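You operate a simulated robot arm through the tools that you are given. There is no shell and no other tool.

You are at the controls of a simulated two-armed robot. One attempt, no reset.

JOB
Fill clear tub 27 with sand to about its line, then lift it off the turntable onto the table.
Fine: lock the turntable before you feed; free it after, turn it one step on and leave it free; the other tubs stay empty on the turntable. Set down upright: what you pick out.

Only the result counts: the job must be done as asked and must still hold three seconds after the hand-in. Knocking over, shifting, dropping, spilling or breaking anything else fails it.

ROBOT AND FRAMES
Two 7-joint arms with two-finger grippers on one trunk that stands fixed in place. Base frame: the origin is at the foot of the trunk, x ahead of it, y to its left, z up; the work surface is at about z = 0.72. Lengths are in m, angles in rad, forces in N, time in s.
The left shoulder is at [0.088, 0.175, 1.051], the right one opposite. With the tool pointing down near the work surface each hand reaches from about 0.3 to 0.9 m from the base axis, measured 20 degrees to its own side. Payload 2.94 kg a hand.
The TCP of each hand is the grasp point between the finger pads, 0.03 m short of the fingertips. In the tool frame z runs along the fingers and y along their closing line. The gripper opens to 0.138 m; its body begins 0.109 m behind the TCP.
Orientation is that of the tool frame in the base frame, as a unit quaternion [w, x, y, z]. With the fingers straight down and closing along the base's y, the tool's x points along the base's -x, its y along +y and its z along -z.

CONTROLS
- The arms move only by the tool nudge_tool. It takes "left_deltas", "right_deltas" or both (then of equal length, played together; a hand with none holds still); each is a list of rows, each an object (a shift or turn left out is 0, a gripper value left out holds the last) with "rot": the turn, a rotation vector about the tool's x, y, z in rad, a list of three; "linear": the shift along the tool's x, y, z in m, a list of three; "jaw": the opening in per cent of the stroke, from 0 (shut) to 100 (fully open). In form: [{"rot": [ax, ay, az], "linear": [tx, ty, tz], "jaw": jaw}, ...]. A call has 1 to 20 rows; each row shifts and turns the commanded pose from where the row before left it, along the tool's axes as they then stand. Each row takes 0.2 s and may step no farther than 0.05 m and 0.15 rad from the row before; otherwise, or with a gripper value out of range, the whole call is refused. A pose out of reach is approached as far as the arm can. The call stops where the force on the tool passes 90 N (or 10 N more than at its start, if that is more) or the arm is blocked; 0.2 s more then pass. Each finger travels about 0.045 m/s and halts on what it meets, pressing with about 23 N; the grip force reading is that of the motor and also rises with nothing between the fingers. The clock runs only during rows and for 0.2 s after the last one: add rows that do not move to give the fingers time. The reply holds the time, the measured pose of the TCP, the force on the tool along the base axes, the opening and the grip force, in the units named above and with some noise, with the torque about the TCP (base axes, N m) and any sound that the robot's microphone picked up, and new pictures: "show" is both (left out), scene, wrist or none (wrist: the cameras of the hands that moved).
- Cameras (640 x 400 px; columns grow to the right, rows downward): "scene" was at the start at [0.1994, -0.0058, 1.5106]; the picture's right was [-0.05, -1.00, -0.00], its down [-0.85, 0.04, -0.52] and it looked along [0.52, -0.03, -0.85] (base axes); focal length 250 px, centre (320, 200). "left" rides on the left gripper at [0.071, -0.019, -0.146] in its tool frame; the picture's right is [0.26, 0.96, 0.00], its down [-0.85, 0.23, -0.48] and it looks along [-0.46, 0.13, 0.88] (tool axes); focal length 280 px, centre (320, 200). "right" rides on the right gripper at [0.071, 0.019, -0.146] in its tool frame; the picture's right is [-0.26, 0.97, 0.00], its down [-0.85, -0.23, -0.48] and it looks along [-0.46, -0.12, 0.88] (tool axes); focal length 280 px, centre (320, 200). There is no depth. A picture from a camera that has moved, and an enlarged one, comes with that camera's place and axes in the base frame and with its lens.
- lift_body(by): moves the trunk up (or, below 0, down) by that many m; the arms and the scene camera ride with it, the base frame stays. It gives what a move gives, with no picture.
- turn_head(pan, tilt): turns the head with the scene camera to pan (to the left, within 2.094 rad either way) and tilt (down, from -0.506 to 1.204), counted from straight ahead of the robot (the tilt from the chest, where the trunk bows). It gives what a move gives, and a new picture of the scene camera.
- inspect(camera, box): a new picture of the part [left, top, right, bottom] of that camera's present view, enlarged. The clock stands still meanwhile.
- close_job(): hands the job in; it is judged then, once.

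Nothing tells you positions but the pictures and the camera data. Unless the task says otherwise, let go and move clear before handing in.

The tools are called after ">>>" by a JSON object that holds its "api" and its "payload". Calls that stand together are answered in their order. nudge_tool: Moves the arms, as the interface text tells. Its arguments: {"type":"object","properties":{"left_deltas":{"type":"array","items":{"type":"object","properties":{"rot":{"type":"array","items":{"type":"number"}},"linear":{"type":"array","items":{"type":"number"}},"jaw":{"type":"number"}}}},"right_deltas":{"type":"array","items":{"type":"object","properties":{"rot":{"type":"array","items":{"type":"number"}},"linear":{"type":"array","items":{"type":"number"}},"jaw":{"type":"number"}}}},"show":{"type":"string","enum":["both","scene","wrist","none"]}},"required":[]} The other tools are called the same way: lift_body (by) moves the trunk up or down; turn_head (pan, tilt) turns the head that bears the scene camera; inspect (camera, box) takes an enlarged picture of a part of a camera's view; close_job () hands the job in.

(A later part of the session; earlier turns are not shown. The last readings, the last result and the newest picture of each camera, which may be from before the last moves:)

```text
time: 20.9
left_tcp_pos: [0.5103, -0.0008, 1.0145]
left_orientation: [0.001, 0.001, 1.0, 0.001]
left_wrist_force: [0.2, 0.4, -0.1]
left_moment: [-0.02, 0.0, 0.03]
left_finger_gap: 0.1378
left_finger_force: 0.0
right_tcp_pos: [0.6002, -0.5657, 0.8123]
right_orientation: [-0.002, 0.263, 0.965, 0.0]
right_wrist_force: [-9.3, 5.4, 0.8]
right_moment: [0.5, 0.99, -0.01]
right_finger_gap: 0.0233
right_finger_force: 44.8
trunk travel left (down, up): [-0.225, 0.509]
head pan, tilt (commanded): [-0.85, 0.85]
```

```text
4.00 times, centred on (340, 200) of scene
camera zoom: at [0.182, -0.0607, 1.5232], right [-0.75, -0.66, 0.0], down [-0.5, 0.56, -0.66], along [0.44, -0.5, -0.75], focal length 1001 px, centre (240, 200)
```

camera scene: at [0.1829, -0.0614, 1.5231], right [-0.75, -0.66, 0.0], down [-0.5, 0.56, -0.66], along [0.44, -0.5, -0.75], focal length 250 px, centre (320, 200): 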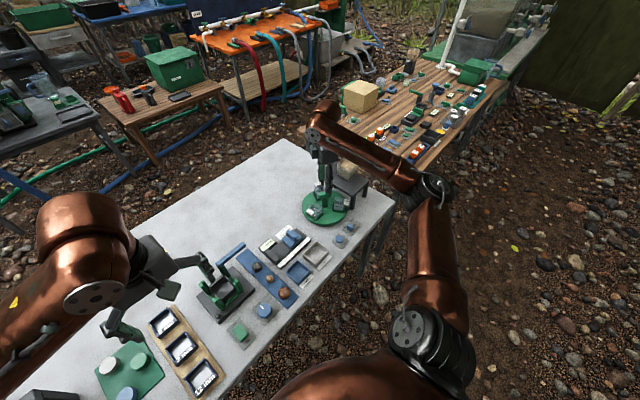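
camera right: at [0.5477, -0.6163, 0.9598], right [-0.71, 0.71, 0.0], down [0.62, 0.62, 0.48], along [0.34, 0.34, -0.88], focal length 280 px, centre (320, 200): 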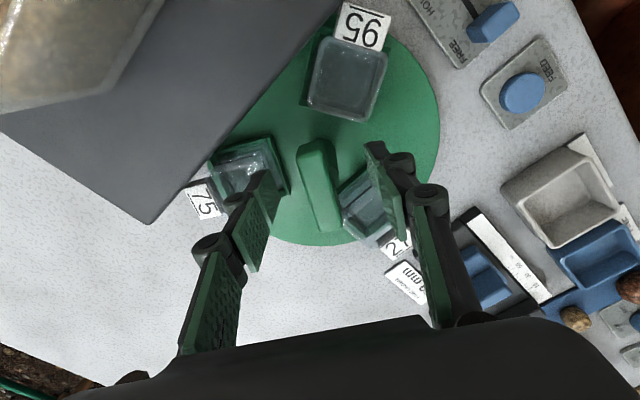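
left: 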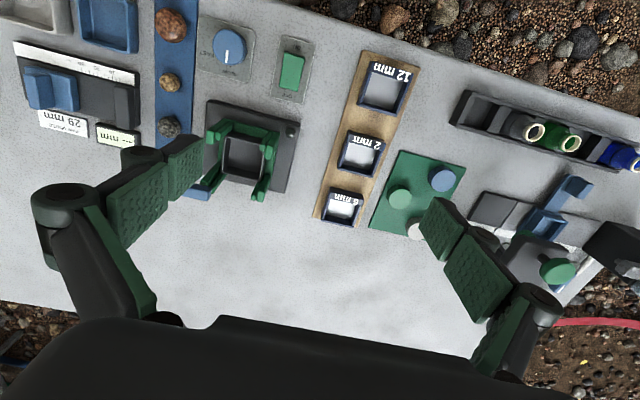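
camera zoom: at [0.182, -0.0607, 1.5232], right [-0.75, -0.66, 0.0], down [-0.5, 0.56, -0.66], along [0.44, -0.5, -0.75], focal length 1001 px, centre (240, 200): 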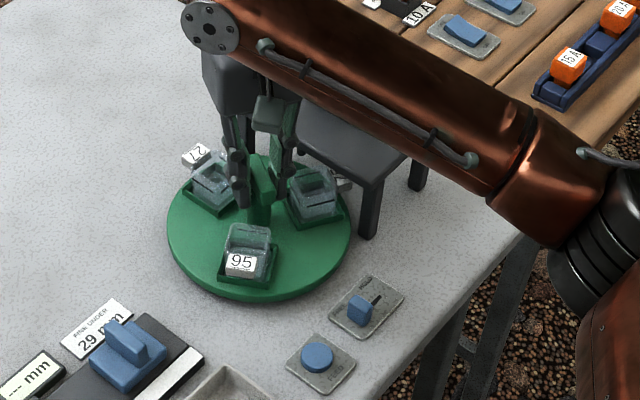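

>>> {"api": "nudge_tool", "payload": {"right_deltas": [{"rot": [0, 0, 0.08]}, {"rot": [0, 0, 0.08]}, {"rot": [0, 0, 0.08]}, {"rot": [0, 0, 0.08]}, {"rot": [0, 0, 0.08]}, {"rot": [0, 0, 0.08]}, {}], "show": "none"}}

>>> {"api": "inspect", "payload": {"camera": "scene", "box": [290, 150, 390, 250]}}

```text
time: 22.5
left_tcp_pos: [0.5098, -0.0005, 1.0146]
left_orientation: [0.0, 0.001, 1.0, 0.0]
left_wrist_force: [-0.5, 0.2, -0.5]
left_moment: [0.01, 0.03, -0.01]
left_finger_gap: 0.1382
left_finger_force: 0.0
right_tcp_pos: [0.5994, -0.5648, 0.8124]
right_orientation: [0.0, 0.485, 0.875, -0.001]
right_wrist_force: [-15.8, 5.8, -5.8]
right_moment: [0.44, 0.61, -0.03]
right_finger_gap: 0.0234
right_finger_force: 44.5
trunk travel left (down, up): [-0.225, 0.509]
head pan, tilt (commanded): [-0.85, 0.85]
```

```text
4.00 times, centred on (340, 200) of scene
camera zoom: at [0.1819, -0.0612, 1.5232], right [-0.75, -0.66, 0.0], down [-0.5, 0.56, -0.66], along [0.44, -0.5, -0.75], focal length 1001 px, centre (240, 200)
```

zoom: 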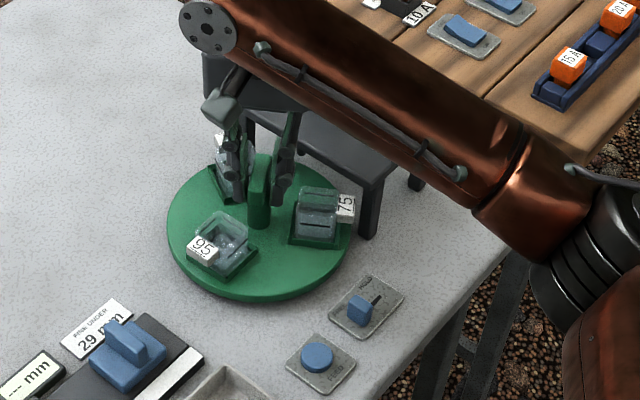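

>>> {"api": "nudge_tool", "payload": {"right_deltas": [{"linear": [0.0012, -0.001, 0]}, {"rot": [0, 0, 0.08]}, {"rot": [0, 0, 0.08]}, {"rot": [0, 0, 0.08]}, {"rot": [0, 0, 0.08]}, {"rot": [0, 0, 0.08]}, {"rot": [0, 0, 0.08]}, {}], "show": "none"}}

>>> {"api": "inspect", "payload": {"camera": "scene", "box": [290, 150, 390, 250]}}

```text
time: 24.3
left_tcp_pos: [0.5101, -0.001, 1.0152]
left_orientation: [-0.001, 0.0, 1.0, 0.001]
left_wrist_force: [0.8, -0.3, 0.0]
left_moment: [0.01, 0.0, -0.01]
left_finger_gap: 0.1381
left_finger_force: 0.0
right_tcp_pos: [0.5997, -0.5645, 0.8125]
right_orientation: [0.0, 0.679, 0.735, 0.0]
right_wrist_force: [6.0, -2.5, 0.8]
right_moment: [-0.93, -0.21, 0.01]
right_finger_gap: 0.0233
right_finger_force: 45.2
trunk travel left (down, up): [-0.225, 0.509]
head pan, tilt (commanded): [-0.85, 0.85]
```

```text
4.00 times, centred on (340, 200) of scene
camera zoom: at [0.1837, -0.0614, 1.5231], right [-0.75, -0.66, 0.0], down [-0.5, 0.56, -0.66], along [0.43, -0.5, -0.75], focal length 1001 px, centre (240, 200)
```

zoom: 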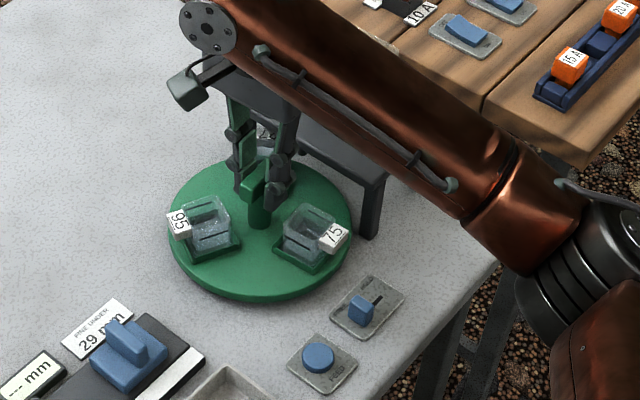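

>>> {"api": "nudge_tool", "payload": {"right_deltas": [{"rot": [0, 0, 0.08]}, {"rot": [0, 0, 0.08]}, {"rot": [0, 0, 0.08]}, {"rot": [0, 0, 0.08]}, {"rot": [0, 0, 0.08]}, {"rot": [0, 0, 0.08]}, {"rot": [0, 0, 0.08]}, {"rot": [0, 0, 0.04]}, {}], "show": "wrist"}}

>>> {"api": "inspect", "payload": {"camera": "scene", "box": [290, 150, 390, 250]}}

```text
time: 26.3
left_tcp_pos: [0.511, -0.0018, 1.0137]
left_orientation: [-0.002, 0.0, 1.0, 0.001]
left_wrist_force: [0.0, 0.1, 0.3]
left_moment: [0.01, -0.04, 0.0]
left_finger_gap: 0.1378
left_finger_force: 0.1
right_tcp_pos: [0.6002, -0.5651, 0.8106]
right_orientation: [0.0, 0.865, 0.501, 0.0]
right_wrist_force: [18.1, -10.2, 8.5]
right_moment: [-0.39, -0.46, 0.0]
right_finger_gap: 0.0234
right_finger_force: 45.0
trunk travel left (down, up): [-0.225, 0.509]
head pan, tilt (commanded): [-0.85, 0.85]
camera right: at [0.6513, -0.512, 0.9592], right [0.71, -0.71, 0.0], down [-0.62, -0.62, 0.48], along [-0.34, -0.34, -0.88], focal length 280 px, centre (320, 200)
```

right: 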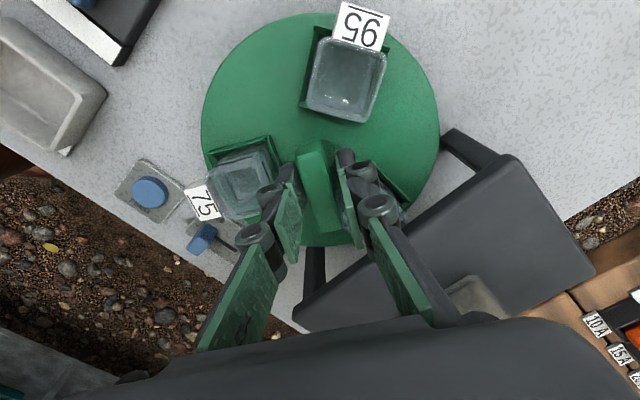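

```text
4.00 times, centred on (340, 200) of scene
camera zoom: at [0.1842, -0.0617, 1.523], right [-0.75, -0.66, 0.0], down [-0.5, 0.56, -0.66], along [0.43, -0.5, -0.75], focal length 1001 px, centre (240, 200)
```

zoom: 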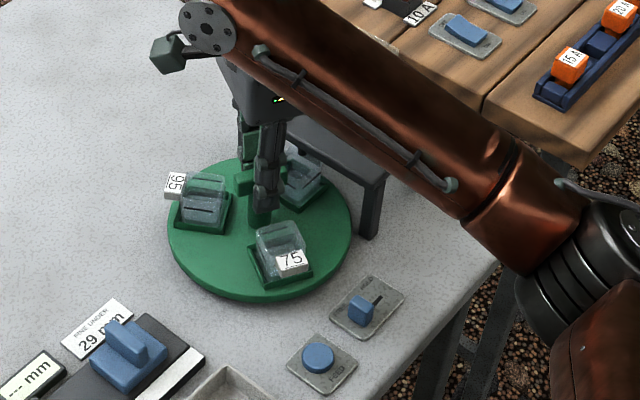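

Turned about 180°; tub 27 should now be under the spout. I'll relieve the side force, open, lift off and check alignment.

>>> {"api": "nudge_tool", "payload": {"right_deltas": [{"linear": [0, 0.0015, 0.0005]}, {}, {"jaw": 45}, {"jaw": 45}, {"jaw": 45}, {"linear": [0, 0, -0.03]}, {"linear": [0, 0, -0.04]}, {"linear": [0, 0, -0.04]}, {}], "show": "wrist"}}

>>> {"api": "inspect", "payload": {"camera": "scene", "box": [290, 150, 390, 250]}}

```text
time: 28.3
left_tcp_pos: [0.5107, -0.0018, 1.0137]
left_orientation: [-0.001, 0.0, 1.0, 0.0]
left_wrist_force: [1.0, -1.0, -0.1]
left_moment: [0.01, 0.05, 0.02]
left_finger_gap: 0.138
left_finger_force: 0.1
right_tcp_pos: [0.6018, -0.5652, 0.9191]
right_orientation: [0.0, 0.865, 0.502, -0.001]
right_wrist_force: [-1.3, -0.3, 0.7]
right_moment: [0.0, -0.01, 0.0]
right_finger_gap: 0.0621
right_finger_force: 0.1
trunk travel left (down, up): [-0.225, 0.509]
head pan, tilt (commanded): [-0.85, 0.85]
camera right: at [0.6537, -0.5128, 1.0681], right [0.71, -0.71, 0.0], down [-0.62, -0.62, 0.48], along [-0.34, -0.34, -0.88], focal length 280 px, centre (320, 200)
```

right: 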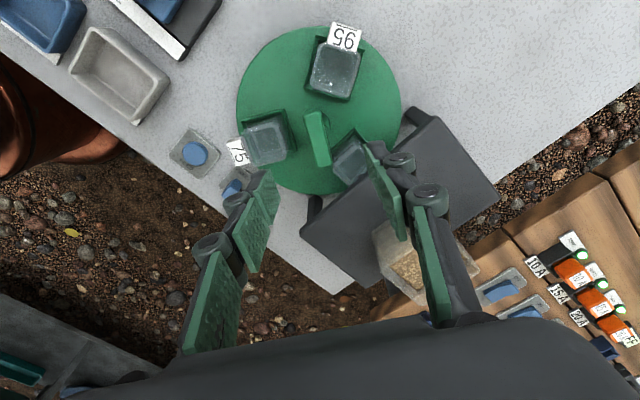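

```text
4.00 times, centred on (340, 200) of scene
camera zoom: at [0.1838, -0.0622, 1.5229], right [-0.75, -0.66, 0.0], down [-0.5, 0.57, -0.66], along [0.43, -0.5, -0.75], focal length 1001 px, centre (240, 200)
```

zoom: 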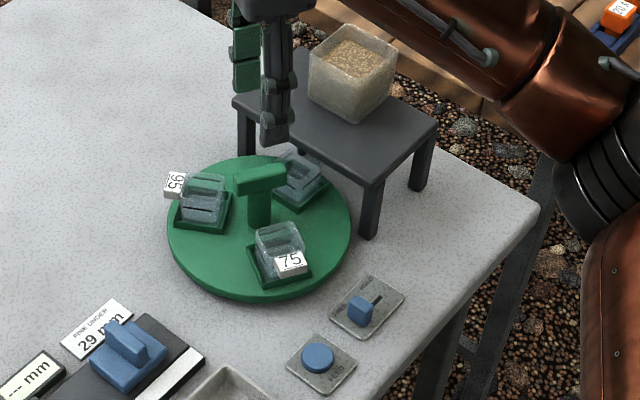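

>>> {"api": "inspect", "payload": {"camera": "scene", "box": [330, 170, 380, 205]}}

>>> {"api": "inspect", "payload": {"camera": "right", "box": [220, 10, 460, 210]}}

```text
11.43 times, centred on (355, 188) of scene
camera zoom: at [0.1838, -0.0622, 1.5229], right [-0.75, -0.66, 0.0], down [-0.5, 0.57, -0.66], along [0.43, -0.5, -0.75], focal length 2861 px, centre (-80, 343)
```

zoom: 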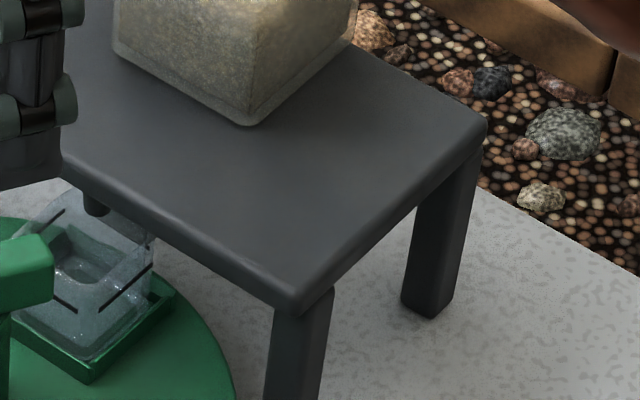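

```text
2.00 times, centred on (340, 110) of right
camera zoom: at [0.6537, -0.5128, 1.0681], right [0.71, -0.71, 0.0], down [-0.62, -0.62, 0.48], along [-0.34, -0.34, -0.88], focal length 561 px, centre (280, 380)
```

zoom: 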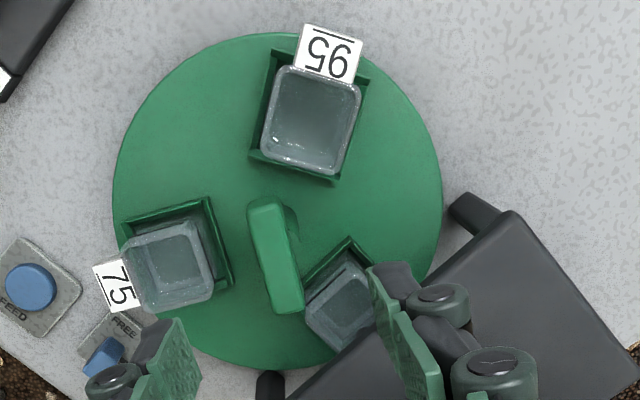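

Tub 27 sits under the spout (angle within about 1.5° of nominal). Next: turn the hand back to yaw 0 and go to the lever to set HOLD.

>>> {"api": "nudge_tool", "payload": {"right_deltas": [{"rot": [0, 0, -0.1496], "linear": [0, 0, -0.01]}, {"rot": [0, 0, -0.1496]}, {"rot": [0, 0, -0.1496]}, {"rot": [0, 0, -0.1496]}, {"rot": [0, 0, -0.1496]}, {"rot": [0, 0, -0.1496]}, {"rot": [0, 0, -0.1496]}, {"rot": [0, 0, -0.1496]}, {"rot": [0, 0, -0.1496]}, {"rot": [0, 0, -0.1496]}, {"rot": [0, 0, -0.1496]}, {"rot": [0, 0, -0.1496]}, {"rot": [0, 0, -0.1496]}, {"rot": [0, 0, -0.1496]}, {}], "show": "none"}}

```text
time: 31.5
left_tcp_pos: [0.5101, -0.0015, 1.0137]
left_orientation: [-0.001, 0.0, 1.0, 0.001]
left_wrist_force: [-0.2, -0.3, 1.0]
left_moment: [-0.01, -0.03, 0.0]
left_finger_gap: 0.1382
left_finger_force: 0.1
right_tcp_pos: [0.6, -0.566, 0.9312]
right_orientation: [0.001, -0.003, 1.0, 0.0]
right_wrist_force: [0.1, 0.4, 0.4]
right_moment: [0.03, 0.01, 0.02]
right_finger_gap: 0.062
right_finger_force: 0.1
trunk travel left (down, up): [-0.225, 0.509]
head pan, tilt (commanded): [-0.85, 0.85]
```

>>> {"api": "nudge_tool", "payload": {"right_deltas": [{"linear": [0.036, 0.0059, 0.0203], "jaw": 24}, {"linear": [0.036, 0.0059, 0.0203]}, {"linear": [0.036, 0.0059, 0.0203]}, {"linear": [0.035, 0.0058, 0.0203]}, {}], "show": "wrist"}}

>>> {"api": "inspect", "payload": {"camera": "right", "box": [230, 80, 430, 230]}}

```text
time: 32.7
left_tcp_pos: [0.511, -0.0011, 1.014]
left_orientation: [0.0, 0.0, 1.0, 0.0]
left_wrist_force: [0.0, -0.7, 0.1]
left_moment: [0.0, -0.01, -0.01]
left_finger_gap: 0.1382
left_finger_force: 0.1
right_tcp_pos: [0.4555, -0.5436, 0.8518]
right_orientation: [0.0, -0.002, 1.0, -0.001]
right_wrist_force: [-0.9, 0.4, 0.0]
right_moment: [0.0, 0.01, -0.02]
right_finger_gap: 0.0328
right_finger_force: 0.1
trunk travel left (down, up): [-0.225, 0.509]
head pan, tilt (commanded): [-0.85, 0.85]
camera right: at [0.3842, -0.5239, 0.9984], right [0.26, 0.97, 0.0], down [0.85, -0.23, 0.48], along [0.46, -0.12, -0.88], focal length 280 px, centre (320, 200)
```

right: 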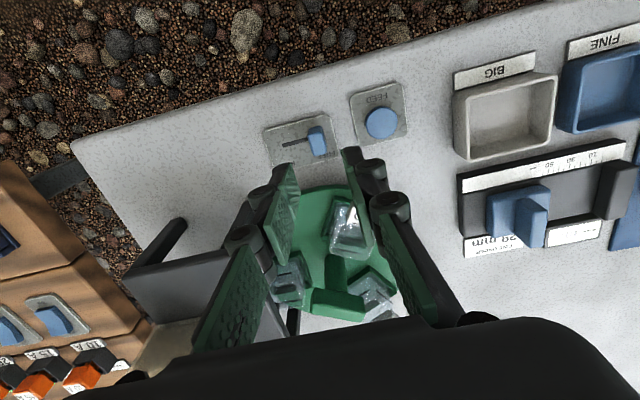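

```text
2.67 times, centred on (330, 155) of right
camera zoom: at [0.3842, -0.5239, 0.9984], right [0.26, 0.97, 0.0], down [0.85, -0.23, 0.48], along [0.46, -0.12, -0.88], focal length 748 px, centre (293, 320)
```

zoom: 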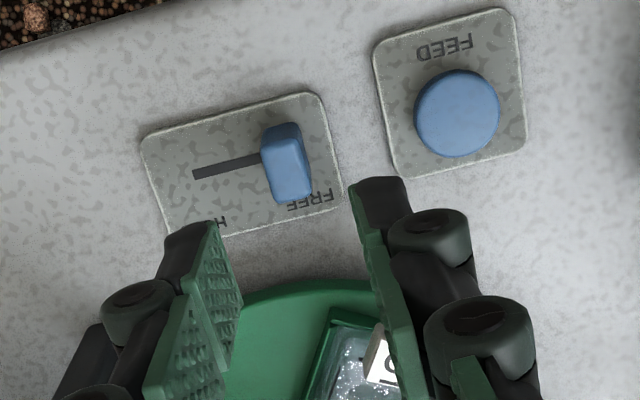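

>>> {"api": "nudge_tool", "payload": {"right_deltas": [{"linear": [0, -0.0015, 0.028]}, {"linear": [0, 0, 0.028]}, {"linear": [0, 0, 0.027]}, {"linear": [0, -0.012, 0]}, {"linear": [0, -0.012, 0]}, {"linear": [0, -0.01, 0]}, {"linear": [0, -0.006, 0]}, {}], "show": "wrist"}}

>>> {"api": "inspect", "payload": {"camera": "right", "box": [230, 80, 430, 230]}}

```text
time: 34.5
left_tcp_pos: [0.51, -0.0005, 1.0151]
left_orientation: [-0.001, 0.0, 1.0, 0.001]
left_wrist_force: [0.5, 0.0, -0.8]
left_moment: [0.02, 0.02, 0.02]
left_finger_gap: 0.1379
left_finger_force: 0.1
right_tcp_pos: [0.456, -0.5839, 0.7677]
right_orientation: [0.001, -0.001, 1.0, -0.001]
right_wrist_force: [0.2, 0.5, 0.6]
right_moment: [-0.01, -0.01, -0.03]
right_finger_gap: 0.0332
right_finger_force: 0.0
trunk travel left (down, up): [-0.225, 0.509]
head pan, tilt (commanded): [-0.85, 0.85]
camera right: at [0.3858, -0.5648, 0.9145], right [0.26, 0.97, 0.0], down [0.85, -0.23, 0.48], along [0.46, -0.12, -0.88], focal length 280 px, centre (320, 200)
```

right: 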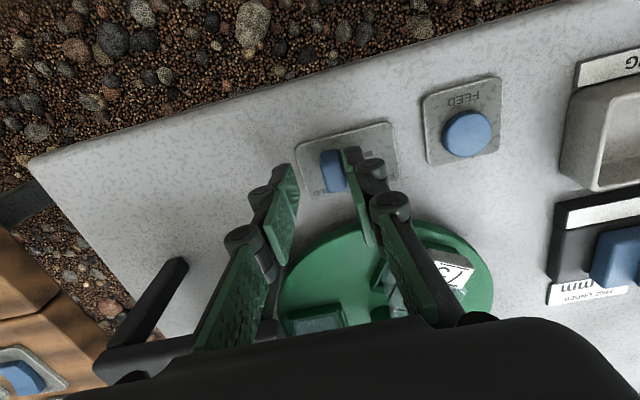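

```text
2.67 times, centred on (330, 155) of right
camera zoom: at [0.3858, -0.5648, 0.9145], right [0.26, 0.97, 0.0], down [0.85, -0.23, 0.48], along [0.46, -0.12, -0.88], focal length 748 px, centre (293, 320)
```

zoom: 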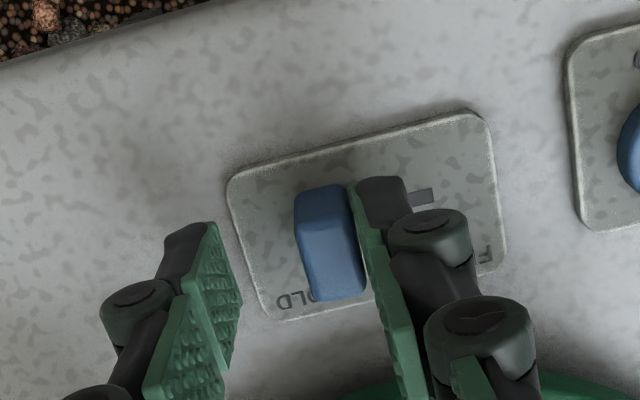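

>>> {"api": "nudge_tool", "payload": {"right_deltas": [{"linear": [0, -0.003, 0]}, {"linear": [0, -0.003, 0]}, {}], "show": "none"}}

```text
time: 35.3
left_tcp_pos: [0.5102, -0.001, 1.0147]
left_orientation: [0.0, -0.001, 1.0, 0.001]
left_wrist_force: [0.1, -1.3, -0.7]
left_moment: [0.02, -0.01, 0.0]
left_finger_gap: 0.1378
left_finger_force: 0.0
right_tcp_pos: [0.4575, -0.59, 0.7681]
right_orientation: [0.0, -0.002, 1.0, 0.0]
right_wrist_force: [0.1, -0.6, 0.4]
right_moment: [-0.03, 0.0, 0.01]
right_finger_gap: 0.0334
right_finger_force: 0.1
trunk travel left (down, up): [-0.225, 0.509]
head pan, tilt (commanded): [-0.85, 0.85]
```

>>> {"api": "nudge_tool", "payload": {"right_deltas": [{"linear": [0, -0.002, 0]}, {"linear": [0, -0.002, 0]}, {}], "show": "wrist"}}

>>> {"api": "inspect", "payload": {"camera": "right", "box": [230, 80, 430, 230]}}

```text
time: 36.1
left_tcp_pos: [0.5111, -0.002, 1.0143]
left_orientation: [-0.002, 0.0, 1.0, 0.0]
left_wrist_force: [-0.5, 0.8, -0.6]
left_moment: [0.02, -0.03, 0.01]
left_finger_gap: 0.138
left_finger_force: 0.2
right_tcp_pos: [0.4557, -0.5934, 0.7668]
right_orientation: [0.0, -0.002, 1.0, 0.0]
right_wrist_force: [0.7, 2.7, 0.1]
right_moment: [0.06, -0.01, -0.04]
right_finger_gap: 0.0346
right_finger_force: 1.7
trunk travel left (down, up): [-0.225, 0.509]
head pan, tilt (commanded): [-0.85, 0.85]
camera right: at [0.3856, -0.5738, 0.9154], right [0.26, 0.97, 0.0], down [0.85, -0.23, 0.48], along [0.46, -0.12, -0.88], focal length 280 px, centre (320, 200)
```

right: 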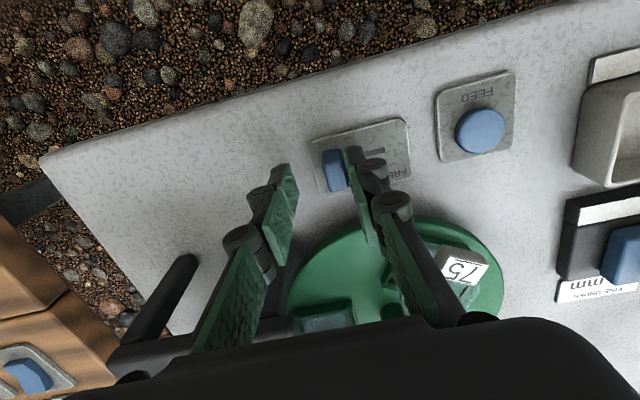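

```text
2.67 times, centred on (330, 155) of right
camera zoom: at [0.3856, -0.5738, 0.9154], right [0.26, 0.97, 0.0], down [0.85, -0.23, 0.48], along [0.46, -0.12, -0.88], focal length 748 px, centre (293, 320)
```

zoom: 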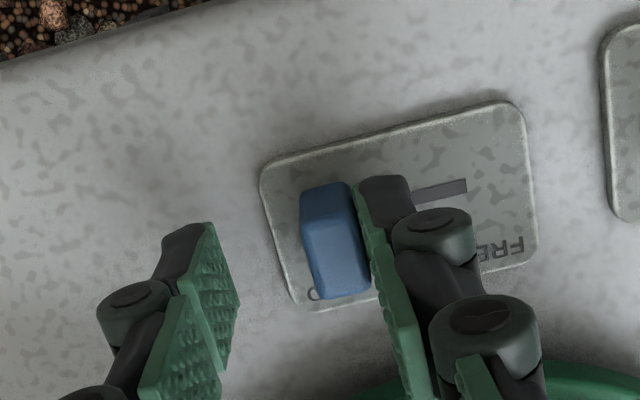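

The lever is back at the HOLD stop. I'll back off, lift, close the fingers and hover over the FEED button, also checking the tub from the head camera.

>>> {"api": "nudge_tool", "payload": {"right_deltas": [{"linear": [0, 0.007, 0]}, {"linear": [0, 0, -0.04]}, {"linear": [0, 0, -0.03], "jaw": 0}, {"linear": [0, 0.05, 0]}, {"linear": [-0.002, 0.049, 0]}, {}], "show": "both"}}

>>> {"api": "inspect", "payload": {"camera": "scene", "box": [290, 150, 390, 250]}}

>>> {"api": "inspect", "payload": {"camera": "right", "box": [230, 80, 430, 230]}}

```text
time: 37.5
left_tcp_pos: [0.5114, -0.0013, 1.0144]
left_orientation: [-0.001, 0.0, 1.0, 0.001]
left_wrist_force: [-0.3, -0.5, -0.3]
left_moment: [0.01, 0.0, -0.02]
left_finger_gap: 0.1379
left_finger_force: 0.0
right_tcp_pos: [0.4591, -0.4886, 0.8359]
right_orientation: [-0.001, -0.001, 1.0, 0.0]
right_wrist_force: [0.4, 0.1, 0.2]
right_moment: [-0.02, 0.02, 0.0]
right_finger_gap: 0.0
right_finger_force: 23.0
trunk travel left (down, up): [-0.225, 0.509]
head pan, tilt (commanded): [-0.85, 0.85]
camera scene: at [0.1828, -0.0619, 1.5231], right [-0.75, -0.66, 0.0], down [-0.5, 0.57, -0.66], along [0.43, -0.5, -0.75], focal length 250 px, centre (320, 200)
camera right: at [0.387, -0.468, 0.9837], right [0.26, 0.97, 0.0], down [0.85, -0.23, 0.47], along [0.46, -0.12, -0.88], focal length 280 px, centre (320, 200)
```

scene: 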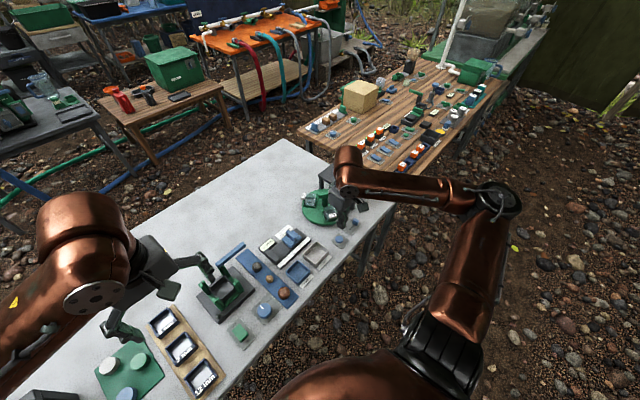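
right: 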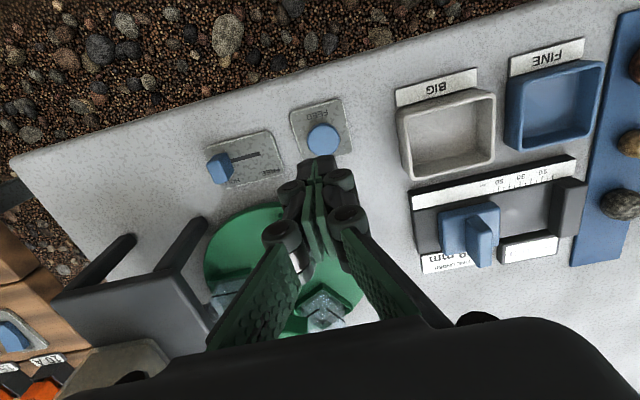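

```text
4.00 times, centred on (340, 200) of scene
camera zoom: at [0.1828, -0.0619, 1.5231], right [-0.75, -0.66, 0.0], down [-0.5, 0.57, -0.66], along [0.43, -0.5, -0.75], focal length 1001 px, centre (240, 200)
```

zoom: 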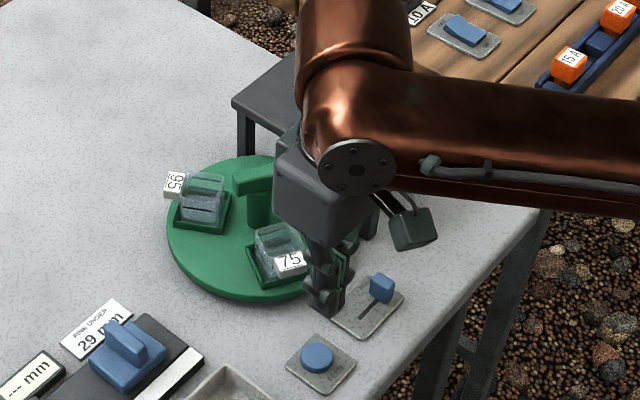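

```text
2.67 times, centred on (330, 155) of right
camera zoom: at [0.387, -0.468, 0.9837], right [0.26, 0.97, 0.0], down [0.85, -0.23, 0.47], along [0.46, -0.12, -0.88], focal length 748 px, centre (293, 320)
```

zoom: 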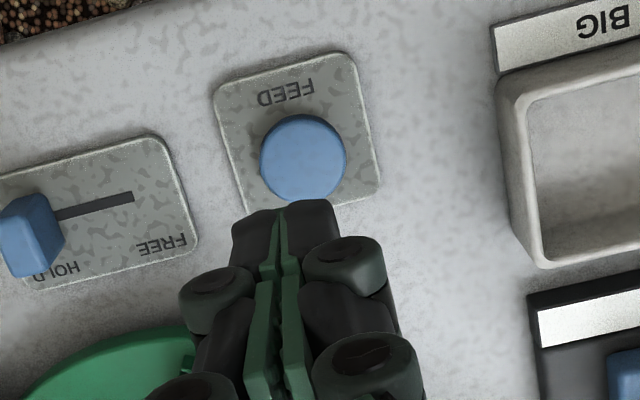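

Lever reads HOLD and the FEED button is centred near (0.4574, -0.4825). I'll approach it in small steps watching for contact and sound.

>>> {"api": "nudge_tool", "payload": {"right_deltas": [{"linear": [0.001, 0.0055, 0.03]}, {"linear": [0, 0, 0.03]}, {"linear": [0, 0, 0.006]}], "show": "wrist"}}

>>> {"api": "inspect", "payload": {"camera": "scene", "box": [310, 190, 370, 250]}}

```text
time: 38.3
left_tcp_pos: [0.5101, -0.0012, 1.0128]
left_orientation: [-0.001, 0.0, 1.0, 0.0]
left_wrist_force: [-0.3, -0.4, -0.1]
left_moment: [-0.02, -0.02, -0.04]
left_finger_gap: 0.138
left_finger_force: 0.2
right_tcp_pos: [0.458, -0.4838, 0.7701]
right_orientation: [0.0, -0.001, 1.0, 0.001]
right_wrist_force: [0.0, -0.2, -1.0]
right_moment: [0.0, 0.02, -0.02]
right_finger_gap: 0.0
right_finger_force: 23.0
trunk travel left (down, up): [-0.225, 0.509]
head pan, tilt (commanded): [-0.85, 0.85]
camera right: at [0.3866, -0.4632, 0.919], right [0.26, 0.97, 0.0], down [0.85, -0.23, 0.48], along [0.46, -0.12, -0.88], focal length 280 px, centre (320, 200)
```

right: 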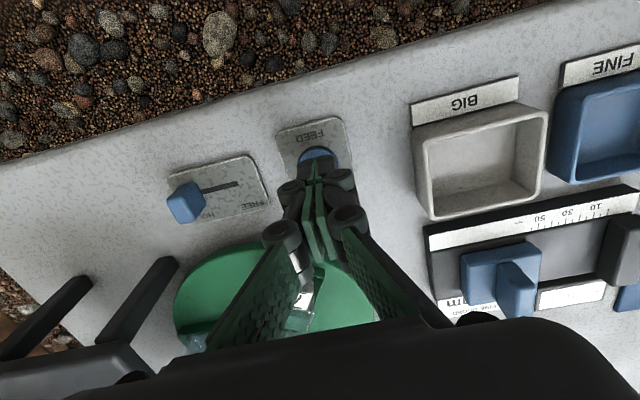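

```text
6.67 times, centred on (340, 220) of scene
camera zoom: at [0.1828, -0.0613, 1.5232], right [-0.75, -0.66, 0.0], down [-0.5, 0.56, -0.66], along [0.44, -0.5, -0.75], focal length 1669 px, centre (187, 67)
```

zoom: 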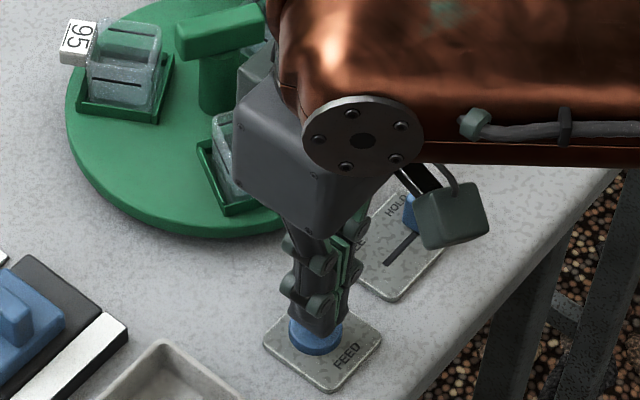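

>>> {"api": "nudge_tool", "payload": {"right_deltas": [{"linear": [0, 0, 0.003]}], "show": "none"}}

```text
time: 38.7
left_tcp_pos: [0.5094, -0.0, 1.0142]
left_orientation: [-0.001, -0.001, 1.0, 0.001]
left_wrist_force: [-0.2, 0.2, 0.6]
left_moment: [-0.02, 0.0, 0.03]
left_finger_gap: 0.1376
left_finger_force: 0.1
right_tcp_pos: [0.4582, -0.4835, 0.7686]
right_orientation: [0.0, -0.002, 1.0, 0.0]
right_wrist_force: [-0.2, -0.3, -0.3]
right_moment: [-0.02, -0.02, 0.03]
right_finger_gap: 0.0002
right_finger_force: 22.9
trunk travel left (down, up): [-0.225, 0.509]
head pan, tilt (commanded): [-0.85, 0.85]
```

>>> {"api": "nudge_tool", "payload": {"right_deltas": [{"linear": [0, 0, 0.003]}], "show": "none"}}

```text
time: 39.1
left_tcp_pos: [0.5099, -0.0007, 1.0142]
left_orientation: [0.0, 0.0, 1.0, 0.001]
left_wrist_force: [1.1, -0.4, -0.1]
left_moment: [-0.01, 0.0, 0.0]
left_finger_gap: 0.1381
left_finger_force: 0.0
right_tcp_pos: [0.4574, -0.4828, 0.7643]
right_orientation: [0.0, -0.002, 1.0, 0.0]
right_wrist_force: [0.8, -0.3, -0.8]
right_moment: [0.02, -0.01, -0.01]
right_finger_gap: 0.0
right_finger_force: 23.1
trunk travel left (down, up): [-0.225, 0.509]
head pan, tilt (commanded): [-0.85, 0.85]
```

>>> {"api": "nudge_tool", "payload": {"right_deltas": [{"linear": [0, 0, 0.002]}], "show": "none"}}

```text
time: 39.5
left_tcp_pos: [0.5101, -0.0003, 1.0137]
left_orientation: [-0.001, 0.0, 1.0, 0.001]
left_wrist_force: [0.0, -0.2, -0.1]
left_moment: [0.03, 0.0, -0.01]
left_finger_gap: 0.1384
left_finger_force: 0.1
right_tcp_pos: [0.4581, -0.4828, 0.7638]
right_orientation: [0.0, -0.002, 1.0, 0.001]
right_wrist_force: [0.2, 0.4, 0.3]
right_moment: [0.03, -0.02, 0.03]
right_finger_gap: 0.0003
right_finger_force: 22.5
trunk travel left (down, up): [-0.225, 0.509]
head pan, tilt (commanded): [-0.85, 0.85]
```

>>> {"api": "nudge_tool", "payload": {"right_deltas": [{"linear": [0, 0, 0.002]}], "show": "none"}}

>>> {"api": "inspect", "payload": {"camera": "right", "box": [270, 110, 370, 200]}}

>>> {"api": "inspect", "payload": {"camera": "scene", "box": [325, 215, 355, 245]}}

```text
time: 39.9
left_tcp_pos: [0.5108, -0.0008, 1.0144]
left_orientation: [-0.001, 0.001, 1.0, 0.001]
left_wrist_force: [0.5, -0.4, 0.7]
left_moment: [-0.02, -0.02, -0.02]
left_finger_gap: 0.138
left_finger_force: 0.1
right_tcp_pos: [0.4579, -0.483, 0.7604]
right_orientation: [-0.001, -0.001, 1.0, -0.001]
right_wrist_force: [0.5, 0.1, 0.4]
right_moment: [0.03, 0.01, 0.02]
right_finger_gap: 0.0
right_finger_force: 22.9
trunk travel left (down, up): [-0.225, 0.509]
head pan, tilt (commanded): [-0.85, 0.85]
```

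```text
4.44 times, centred on (320, 155) of right
camera zoom: at [0.3868, -0.4624, 0.9085], right [0.26, 0.97, 0.0], down [0.85, -0.23, 0.48], along [0.46, -0.12, -0.88], focal length 1246 px, centre (320, 400)
```

zoom: 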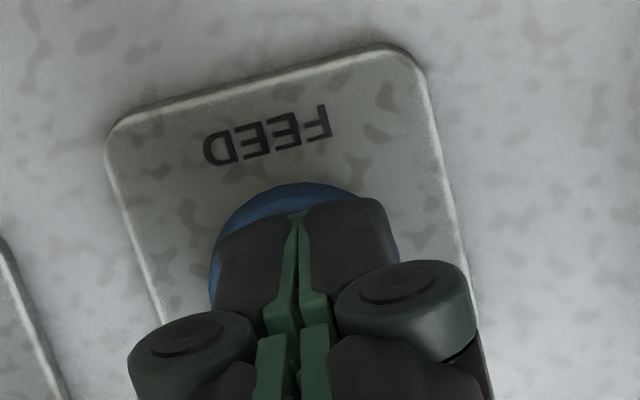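

```text
13.33 times, centred on (340, 230) of scene
camera zoom: at [0.1828, -0.0613, 1.5231], right [-0.75, -0.66, 0.0], down [-0.5, 0.56, -0.66], along [0.44, -0.5, -0.75], focal length 3338 px, centre (53, -200)
```

zoom: 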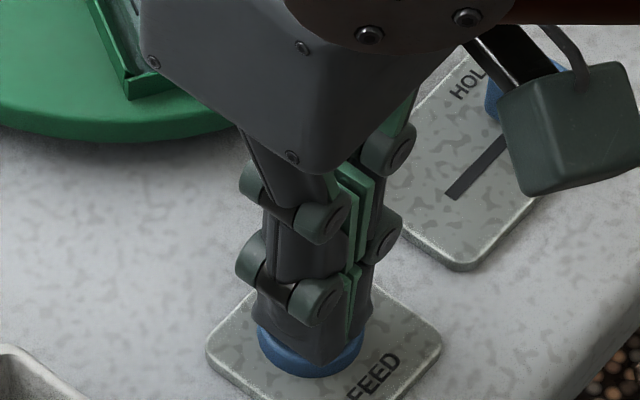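

>>> {"api": "nudge_tool", "payload": {"right_deltas": [{"linear": [0, 0, 0.002]}], "show": "none"}}

```text
time: 40.3
left_tcp_pos: [0.5108, -0.0008, 1.0132]
left_orientation: [0.0, 0.0, 1.0, 0.0]
left_wrist_force: [0.0, -0.1, -0.2]
left_moment: [0.0, -0.03, -0.04]
left_finger_gap: 0.138
left_finger_force: 0.1
right_tcp_pos: [0.4583, -0.4827, 0.7586]
right_orientation: [0.0, -0.002, 1.0, 0.0]
right_wrist_force: [-0.9, 0.0, 0.6]
right_moment: [0.02, -0.02, 0.04]
right_finger_gap: 0.0058
right_finger_force: 28.2
trunk travel left (down, up): [-0.225, 0.509]
head pan, tilt (commanded): [-0.85, 0.85]
```

>>> {"api": "nudge_tool", "payload": {"right_deltas": [{"linear": [0, 0, 0.002]}], "show": "none"}}

>>> {"api": "inspect", "payload": {"camera": "scene", "box": [325, 215, 355, 245]}}

```text
time: 40.7
left_tcp_pos: [0.5092, 0.0001, 1.0141]
left_orientation: [-0.001, 0.001, 1.0, -0.001]
left_wrist_force: [-0.3, 0.5, 0.6]
left_moment: [0.0, 0.0, 0.01]
left_finger_gap: 0.1381
left_finger_force: 0.0
right_tcp_pos: [0.4577, -0.4843, 0.7555]
right_orientation: [0.0, -0.002, 1.0, 0.001]
right_wrist_force: [-0.6, 0.4, 1.3]
right_moment: [0.02, 0.03, -0.02]
right_finger_gap: 0.0059
right_finger_force: 28.7
trunk travel left (down, up): [-0.225, 0.509]
head pan, tilt (commanded): [-0.85, 0.85]
heard: click
```

```text
13.33 times, centred on (340, 230) of scene
camera zoom: at [0.1825, -0.061, 1.5232], right [-0.75, -0.66, 0.0], down [-0.5, 0.56, -0.66], along [0.44, -0.5, -0.75], focal length 3338 px, centre (53, -200)
```

zoom: 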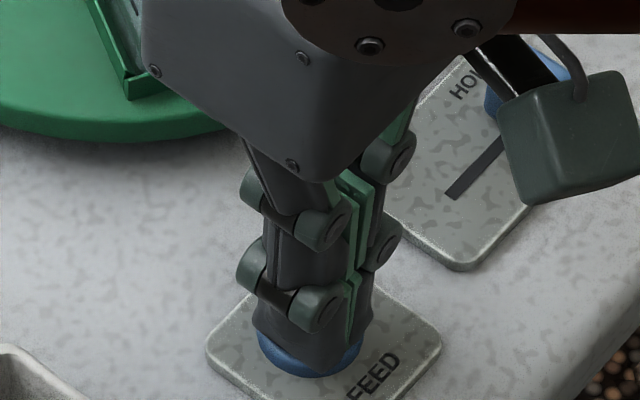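

A click – the button actuated. I'll release and retract the hand toward the robot to see how much sand came.

>>> {"api": "nudge_tool", "payload": {"right_deltas": [{"linear": [0, 0, -0.02]}, {"linear": [0.045, 0, -0.02]}, {"linear": [0.045, 0, -0.02]}, {"linear": [0.045, 0, -0.02]}], "show": "none"}}

>>> {"api": "inspect", "payload": {"camera": "scene", "box": [290, 150, 390, 250]}}

>>> {"api": "inspect", "payload": {"camera": "scene", "box": [345, 175, 385, 205]}}

```text
time: 41.7
left_tcp_pos: [0.5093, 0.0017, 1.0146]
left_orientation: [0.001, 0.0, 1.0, -0.001]
left_wrist_force: [0.7, 0.9, -0.1]
left_moment: [-0.15, 0.05, -0.03]
left_finger_gap: 0.1378
left_finger_force: 0.0
right_tcp_pos: [0.3298, -0.4837, 0.843]
right_orientation: [0.01, 0.002, 1.0, -0.001]
right_wrist_force: [-5.1, -2.1, -7.0]
right_moment: [0.3, -0.57, -0.03]
right_finger_gap: 0.0002
right_finger_force: 28.4
right hand out of reach, approached as far as the arm can: row 4
trunk travel left (down, up): [-0.225, 0.509]
head pan, tilt (commanded): [-0.85, 0.85]
```

```text
4.00 times, centred on (340, 200) of scene
camera zoom: at [0.1817, -0.057, 1.5236], right [-0.75, -0.66, 0.0], down [-0.5, 0.56, -0.66], along [0.44, -0.5, -0.75], focal length 1001 px, centre (240, 200)
```

zoom: 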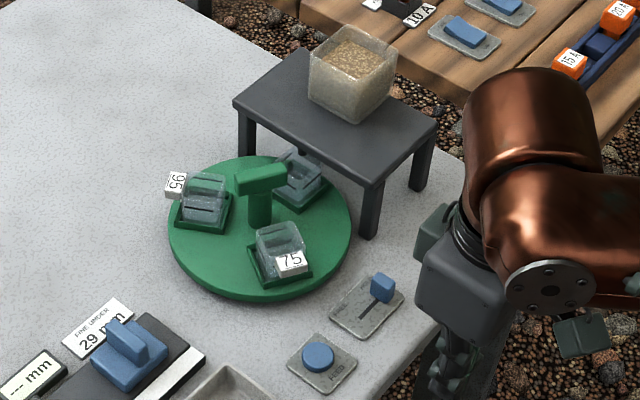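

```text
13.33 times, centred on (365, 190) of scene
camera zoom: at [0.1817, -0.057, 1.5236], right [-0.75, -0.66, 0.0], down [-0.5, 0.56, -0.66], along [0.44, -0.5, -0.75], focal length 3338 px, centre (-280, 333)
```

zoom: 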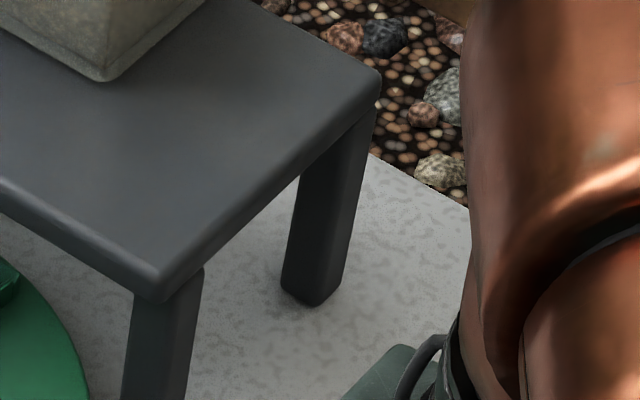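

>>> {"api": "inspect", "payload": {"camera": "scene", "box": [317, 183, 353, 206]}}

```text
16.00 times, centred on (335, 194) of scene
camera zoom: at [0.1817, -0.057, 1.5236], right [-0.75, -0.66, 0.0], down [-0.5, 0.56, -0.66], along [0.44, -0.5, -0.75], focal length 4006 px, centre (80, 288)
```

zoom: 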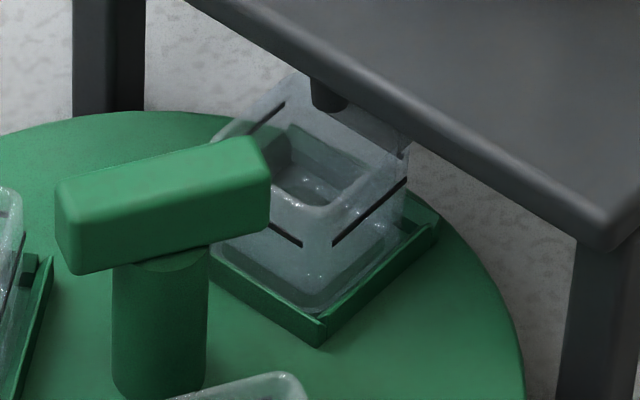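

>>> {"api": "nudge_tool", "payload": {"right_deltas": [{"linear": [-0.005, 0, -0.01]}, {}, {}, {}, {}], "show": "none"}}

>>> {"api": "inspect", "payload": {"camera": "scene", "box": [317, 183, 353, 206]}}

```text
time: 42.9
left_tcp_pos: [0.5106, -0.0004, 1.0136]
left_orientation: [-0.001, 0.0, 1.0, 0.0]
left_wrist_force: [-0.1, 0.2, 0.2]
left_moment: [-0.01, 0.03, 0.0]
left_finger_gap: 0.1381
left_finger_force: 0.1
right_tcp_pos: [0.3263, -0.4824, 0.8481]
right_orientation: [0.0, -0.002, 1.0, 0.001]
right_wrist_force: [0.5, 0.3, 0.0]
right_moment: [-0.03, -0.03, -0.03]
right_finger_gap: 0.0
right_finger_force: 28.7
trunk travel left (down, up): [-0.225, 0.509]
head pan, tilt (commanded): [-0.85, 0.85]
```

```text
16.00 times, centred on (335, 194) of scene
camera zoom: at [0.1826, -0.061, 1.5232], right [-0.75, -0.66, 0.0], down [-0.5, 0.56, -0.66], along [0.44, -0.5, -0.75], focal length 4006 px, centre (80, 288)
```

zoom: 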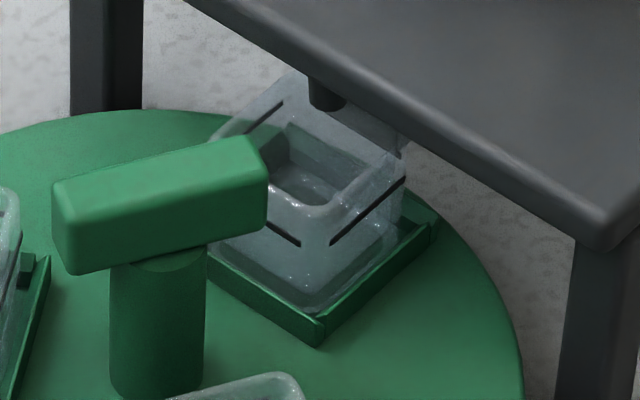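

No visible sand yet, so feed likely runs only while the button is held. I'll repeat the press with about 1 s hold and retract again.

>>> {"api": "nudge_tool", "payload": {"right_deltas": [{"linear": [-0.0433, 0, 0.015]}, {"linear": [-0.0433, 0, 0.015]}, {"linear": [-0.0434, 0, 0.015]}, {"linear": [0, 0, 0.03]}, {"linear": [0, 0, 0.012]}, {"linear": [0, 0, 0.0045]}, {}, {}, {}, {}, {"linear": [0, 0, -0.0315]}, {"linear": [0.0433, 0, -0.02]}, {"linear": [0.0433, 0, -0.02]}, {"linear": [0.0434, 0, -0.02]}], "show": "none"}}

>>> {"api": "inspect", "payload": {"camera": "scene", "box": [317, 183, 353, 206]}}

```text
time: 45.9
left_tcp_pos: [0.5089, -0.0013, 1.0145]
left_orientation: [0.001, 0.0, 1.0, 0.0]
left_wrist_force: [-0.4, -0.1, -0.7]
left_moment: [0.01, -0.04, -0.01]
left_finger_gap: 0.1381
left_finger_force: 0.1
right_tcp_pos: [0.3281, -0.4857, 0.8433]
right_orientation: [0.0, -0.002, 1.0, -0.001]
right_wrist_force: [-0.3, 0.6, -0.2]
right_moment: [-0.07, 0.0, -0.02]
right_finger_gap: 0.0001
right_finger_force: 28.6
trunk travel left (down, up): [-0.225, 0.509]
head pan, tilt (commanded): [-0.85, 0.85]
heard: click
```

```text
16.00 times, centred on (335, 194) of scene
camera zoom: at [0.1808, -0.0609, 1.5236], right [-0.75, -0.66, 0.0], down [-0.5, 0.56, -0.66], along [0.44, -0.5, -0.75], focal length 4006 px, centre (80, 288)
```

zoom: 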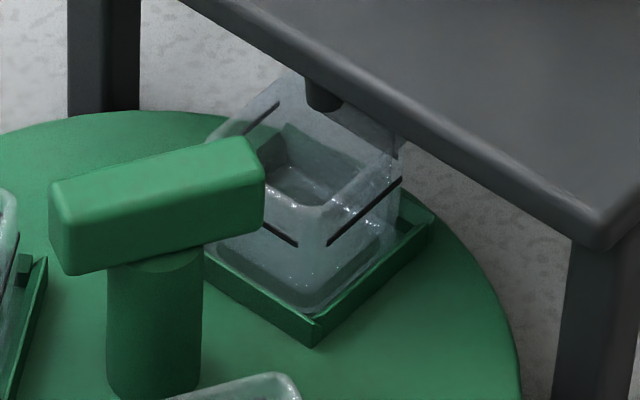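

>>> {"api": "inspect", "payload": {"camera": "scene", "box": [326, 184, 344, 202]}}

>>> {"api": "inspect", "payload": {"camera": "scene", "box": [300, 190, 345, 230]}}

>>> {"api": "inspect", "payload": {"camera": "scene", "box": [320, 150, 380, 200]}}

```text
16.00 times, centred on (335, 193) of scene
camera zoom: at [0.1808, -0.0609, 1.5236], right [-0.75, -0.66, 0.0], down [-0.5, 0.56, -0.66], along [0.44, -0.5, -0.75], focal length 4006 px, centre (80, 312)
```

zoom: 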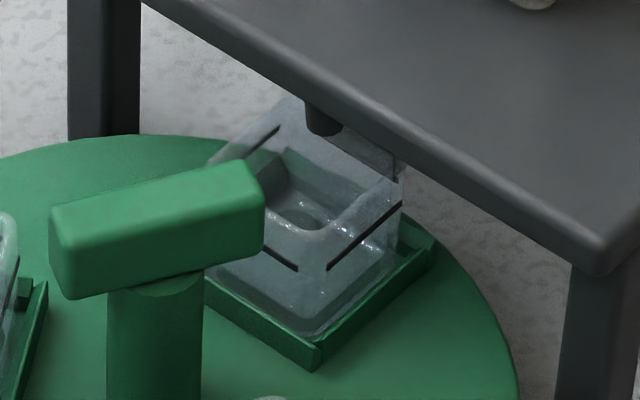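

```text
10.00 times, centred on (322, 210) of scene
camera zoom: at [0.1808, -0.0609, 1.5236], right [-0.75, -0.66, 0.0], down [-0.5, 0.56, -0.66], along [0.44, -0.5, -0.75], focal length 2504 px, centre (295, 100)
```

zoom: 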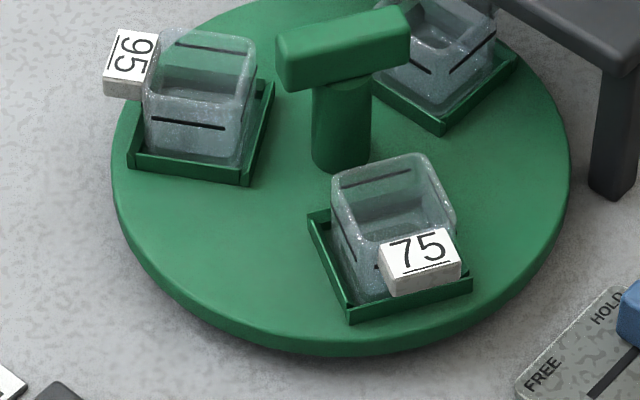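

```text
8.00 times, centred on (350, 175) of scene
camera zoom: at [0.1808, -0.0609, 1.5236], right [-0.75, -0.66, 0.0], down [-0.5, 0.56, -0.66], along [0.44, -0.5, -0.75], focal length 2003 px, centre (80, 400)
```

zoom: 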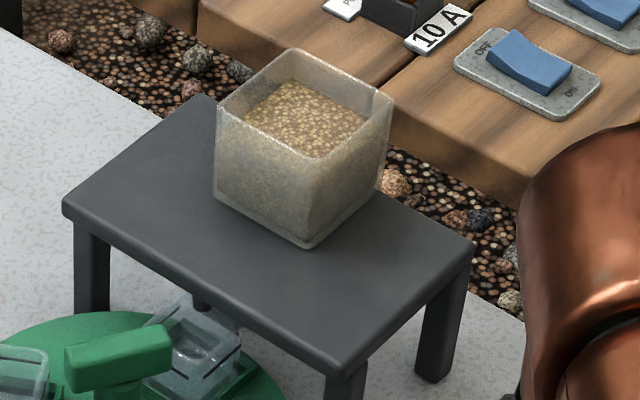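

No sand has appeared after a 1 s press. I'll press again, a bit deeper, and read force and sound while holding.

>>> {"api": "nudge_tool", "payload": {"right_deltas": [{"linear": [-0.0433, 0, 0.015]}, {"linear": [-0.0433, 0, 0.015]}, {"linear": [-0.0434, 0, 0.015]}, {"linear": [0, 0, 0.03]}, {"linear": [0, 0, 0.012]}, {"linear": [0, 0, 0.0055]}, {}], "show": "none"}}

>>> {"api": "inspect", "payload": {"camera": "scene", "box": [320, 210, 360, 245]}}

```text
time: 47.5
left_tcp_pos: [0.5095, 0.0001, 1.0149]
left_orientation: [0.0, 0.0, 1.0, 0.001]
left_wrist_force: [-0.1, -0.6, 0.7]
left_moment: [0.0, 0.0, -0.01]
left_finger_gap: 0.1377
left_finger_force: 0.0
right_tcp_pos: [0.4569, -0.481, 0.7548]
right_orientation: [0.0, -0.002, 1.0, -0.001]
right_wrist_force: [1.1, 0.9, 5.8]
right_moment: [0.0, -0.01, 0.02]
right_finger_gap: 0.006
right_finger_force: 28.4
trunk travel left (down, up): [-0.225, 0.509]
head pan, tilt (commanded): [-0.85, 0.85]
heard: click
```

```text
11.43 times, centred on (340, 228) of scene
camera zoom: at [0.1824, -0.0606, 1.5233], right [-0.75, -0.66, 0.0], down [-0.5, 0.56, -0.66], along [0.44, -0.5, -0.75], focal length 2861 px, centre (91, -114)
```

zoom: 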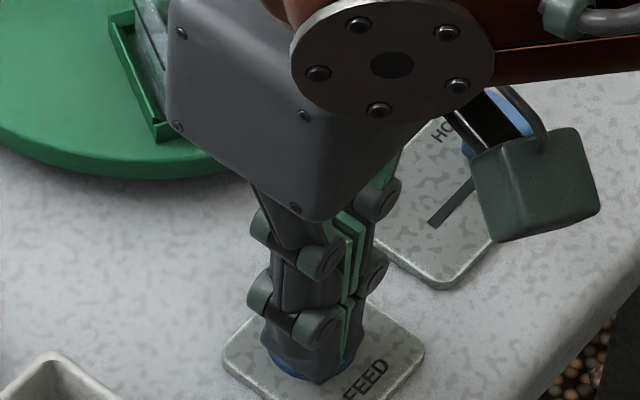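

>>> {"api": "nudge_tool", "payload": {"right_deltas": [{}, {}, {}, {}], "show": "wrist"}}

>>> {"api": "inspect", "payload": {"camera": "scene", "box": [300, 160, 380, 210]}}

```text
time: 48.5
left_tcp_pos: [0.511, 0.0003, 1.0141]
left_orientation: [0.0, 0.0, 1.0, 0.0]
left_wrist_force: [0.4, -0.4, -0.3]
left_moment: [-0.01, 0.04, 0.01]
left_finger_gap: 0.1381
left_finger_force: 0.1
right_tcp_pos: [0.4573, -0.4806, 0.7552]
right_orientation: [0.001, -0.002, 1.0, 0.0]
right_wrist_force: [2.7, -0.4, 6.7]
right_moment: [-0.01, -0.09, 0.01]
right_finger_gap: 0.0063
right_finger_force: 28.3
trunk travel left (down, up): [-0.225, 0.509]
head pan, tilt (commanded): [-0.85, 0.85]
camera right: at [0.3858, -0.4615, 0.9022], right [0.26, 0.97, 0.0], down [0.85, -0.23, 0.48], along [0.46, -0.12, -0.88], focal length 280 px, centre (320, 200)
```

right: 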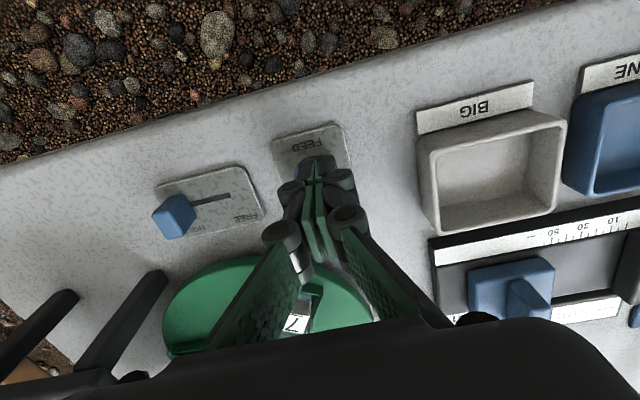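

```text
8.00 times, centred on (340, 185) of scene
camera zoom: at [0.1825, -0.0606, 1.5232], right [-0.75, -0.66, 0.0], down [-0.5, 0.56, -0.66], along [0.44, -0.5, -0.75], focal length 2003 px, centre (160, 320)
```

zoom: 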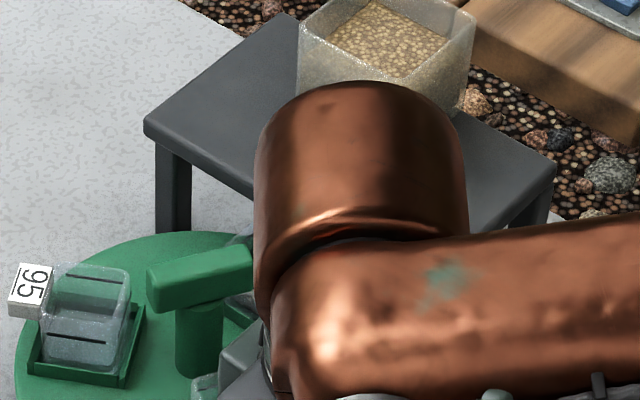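

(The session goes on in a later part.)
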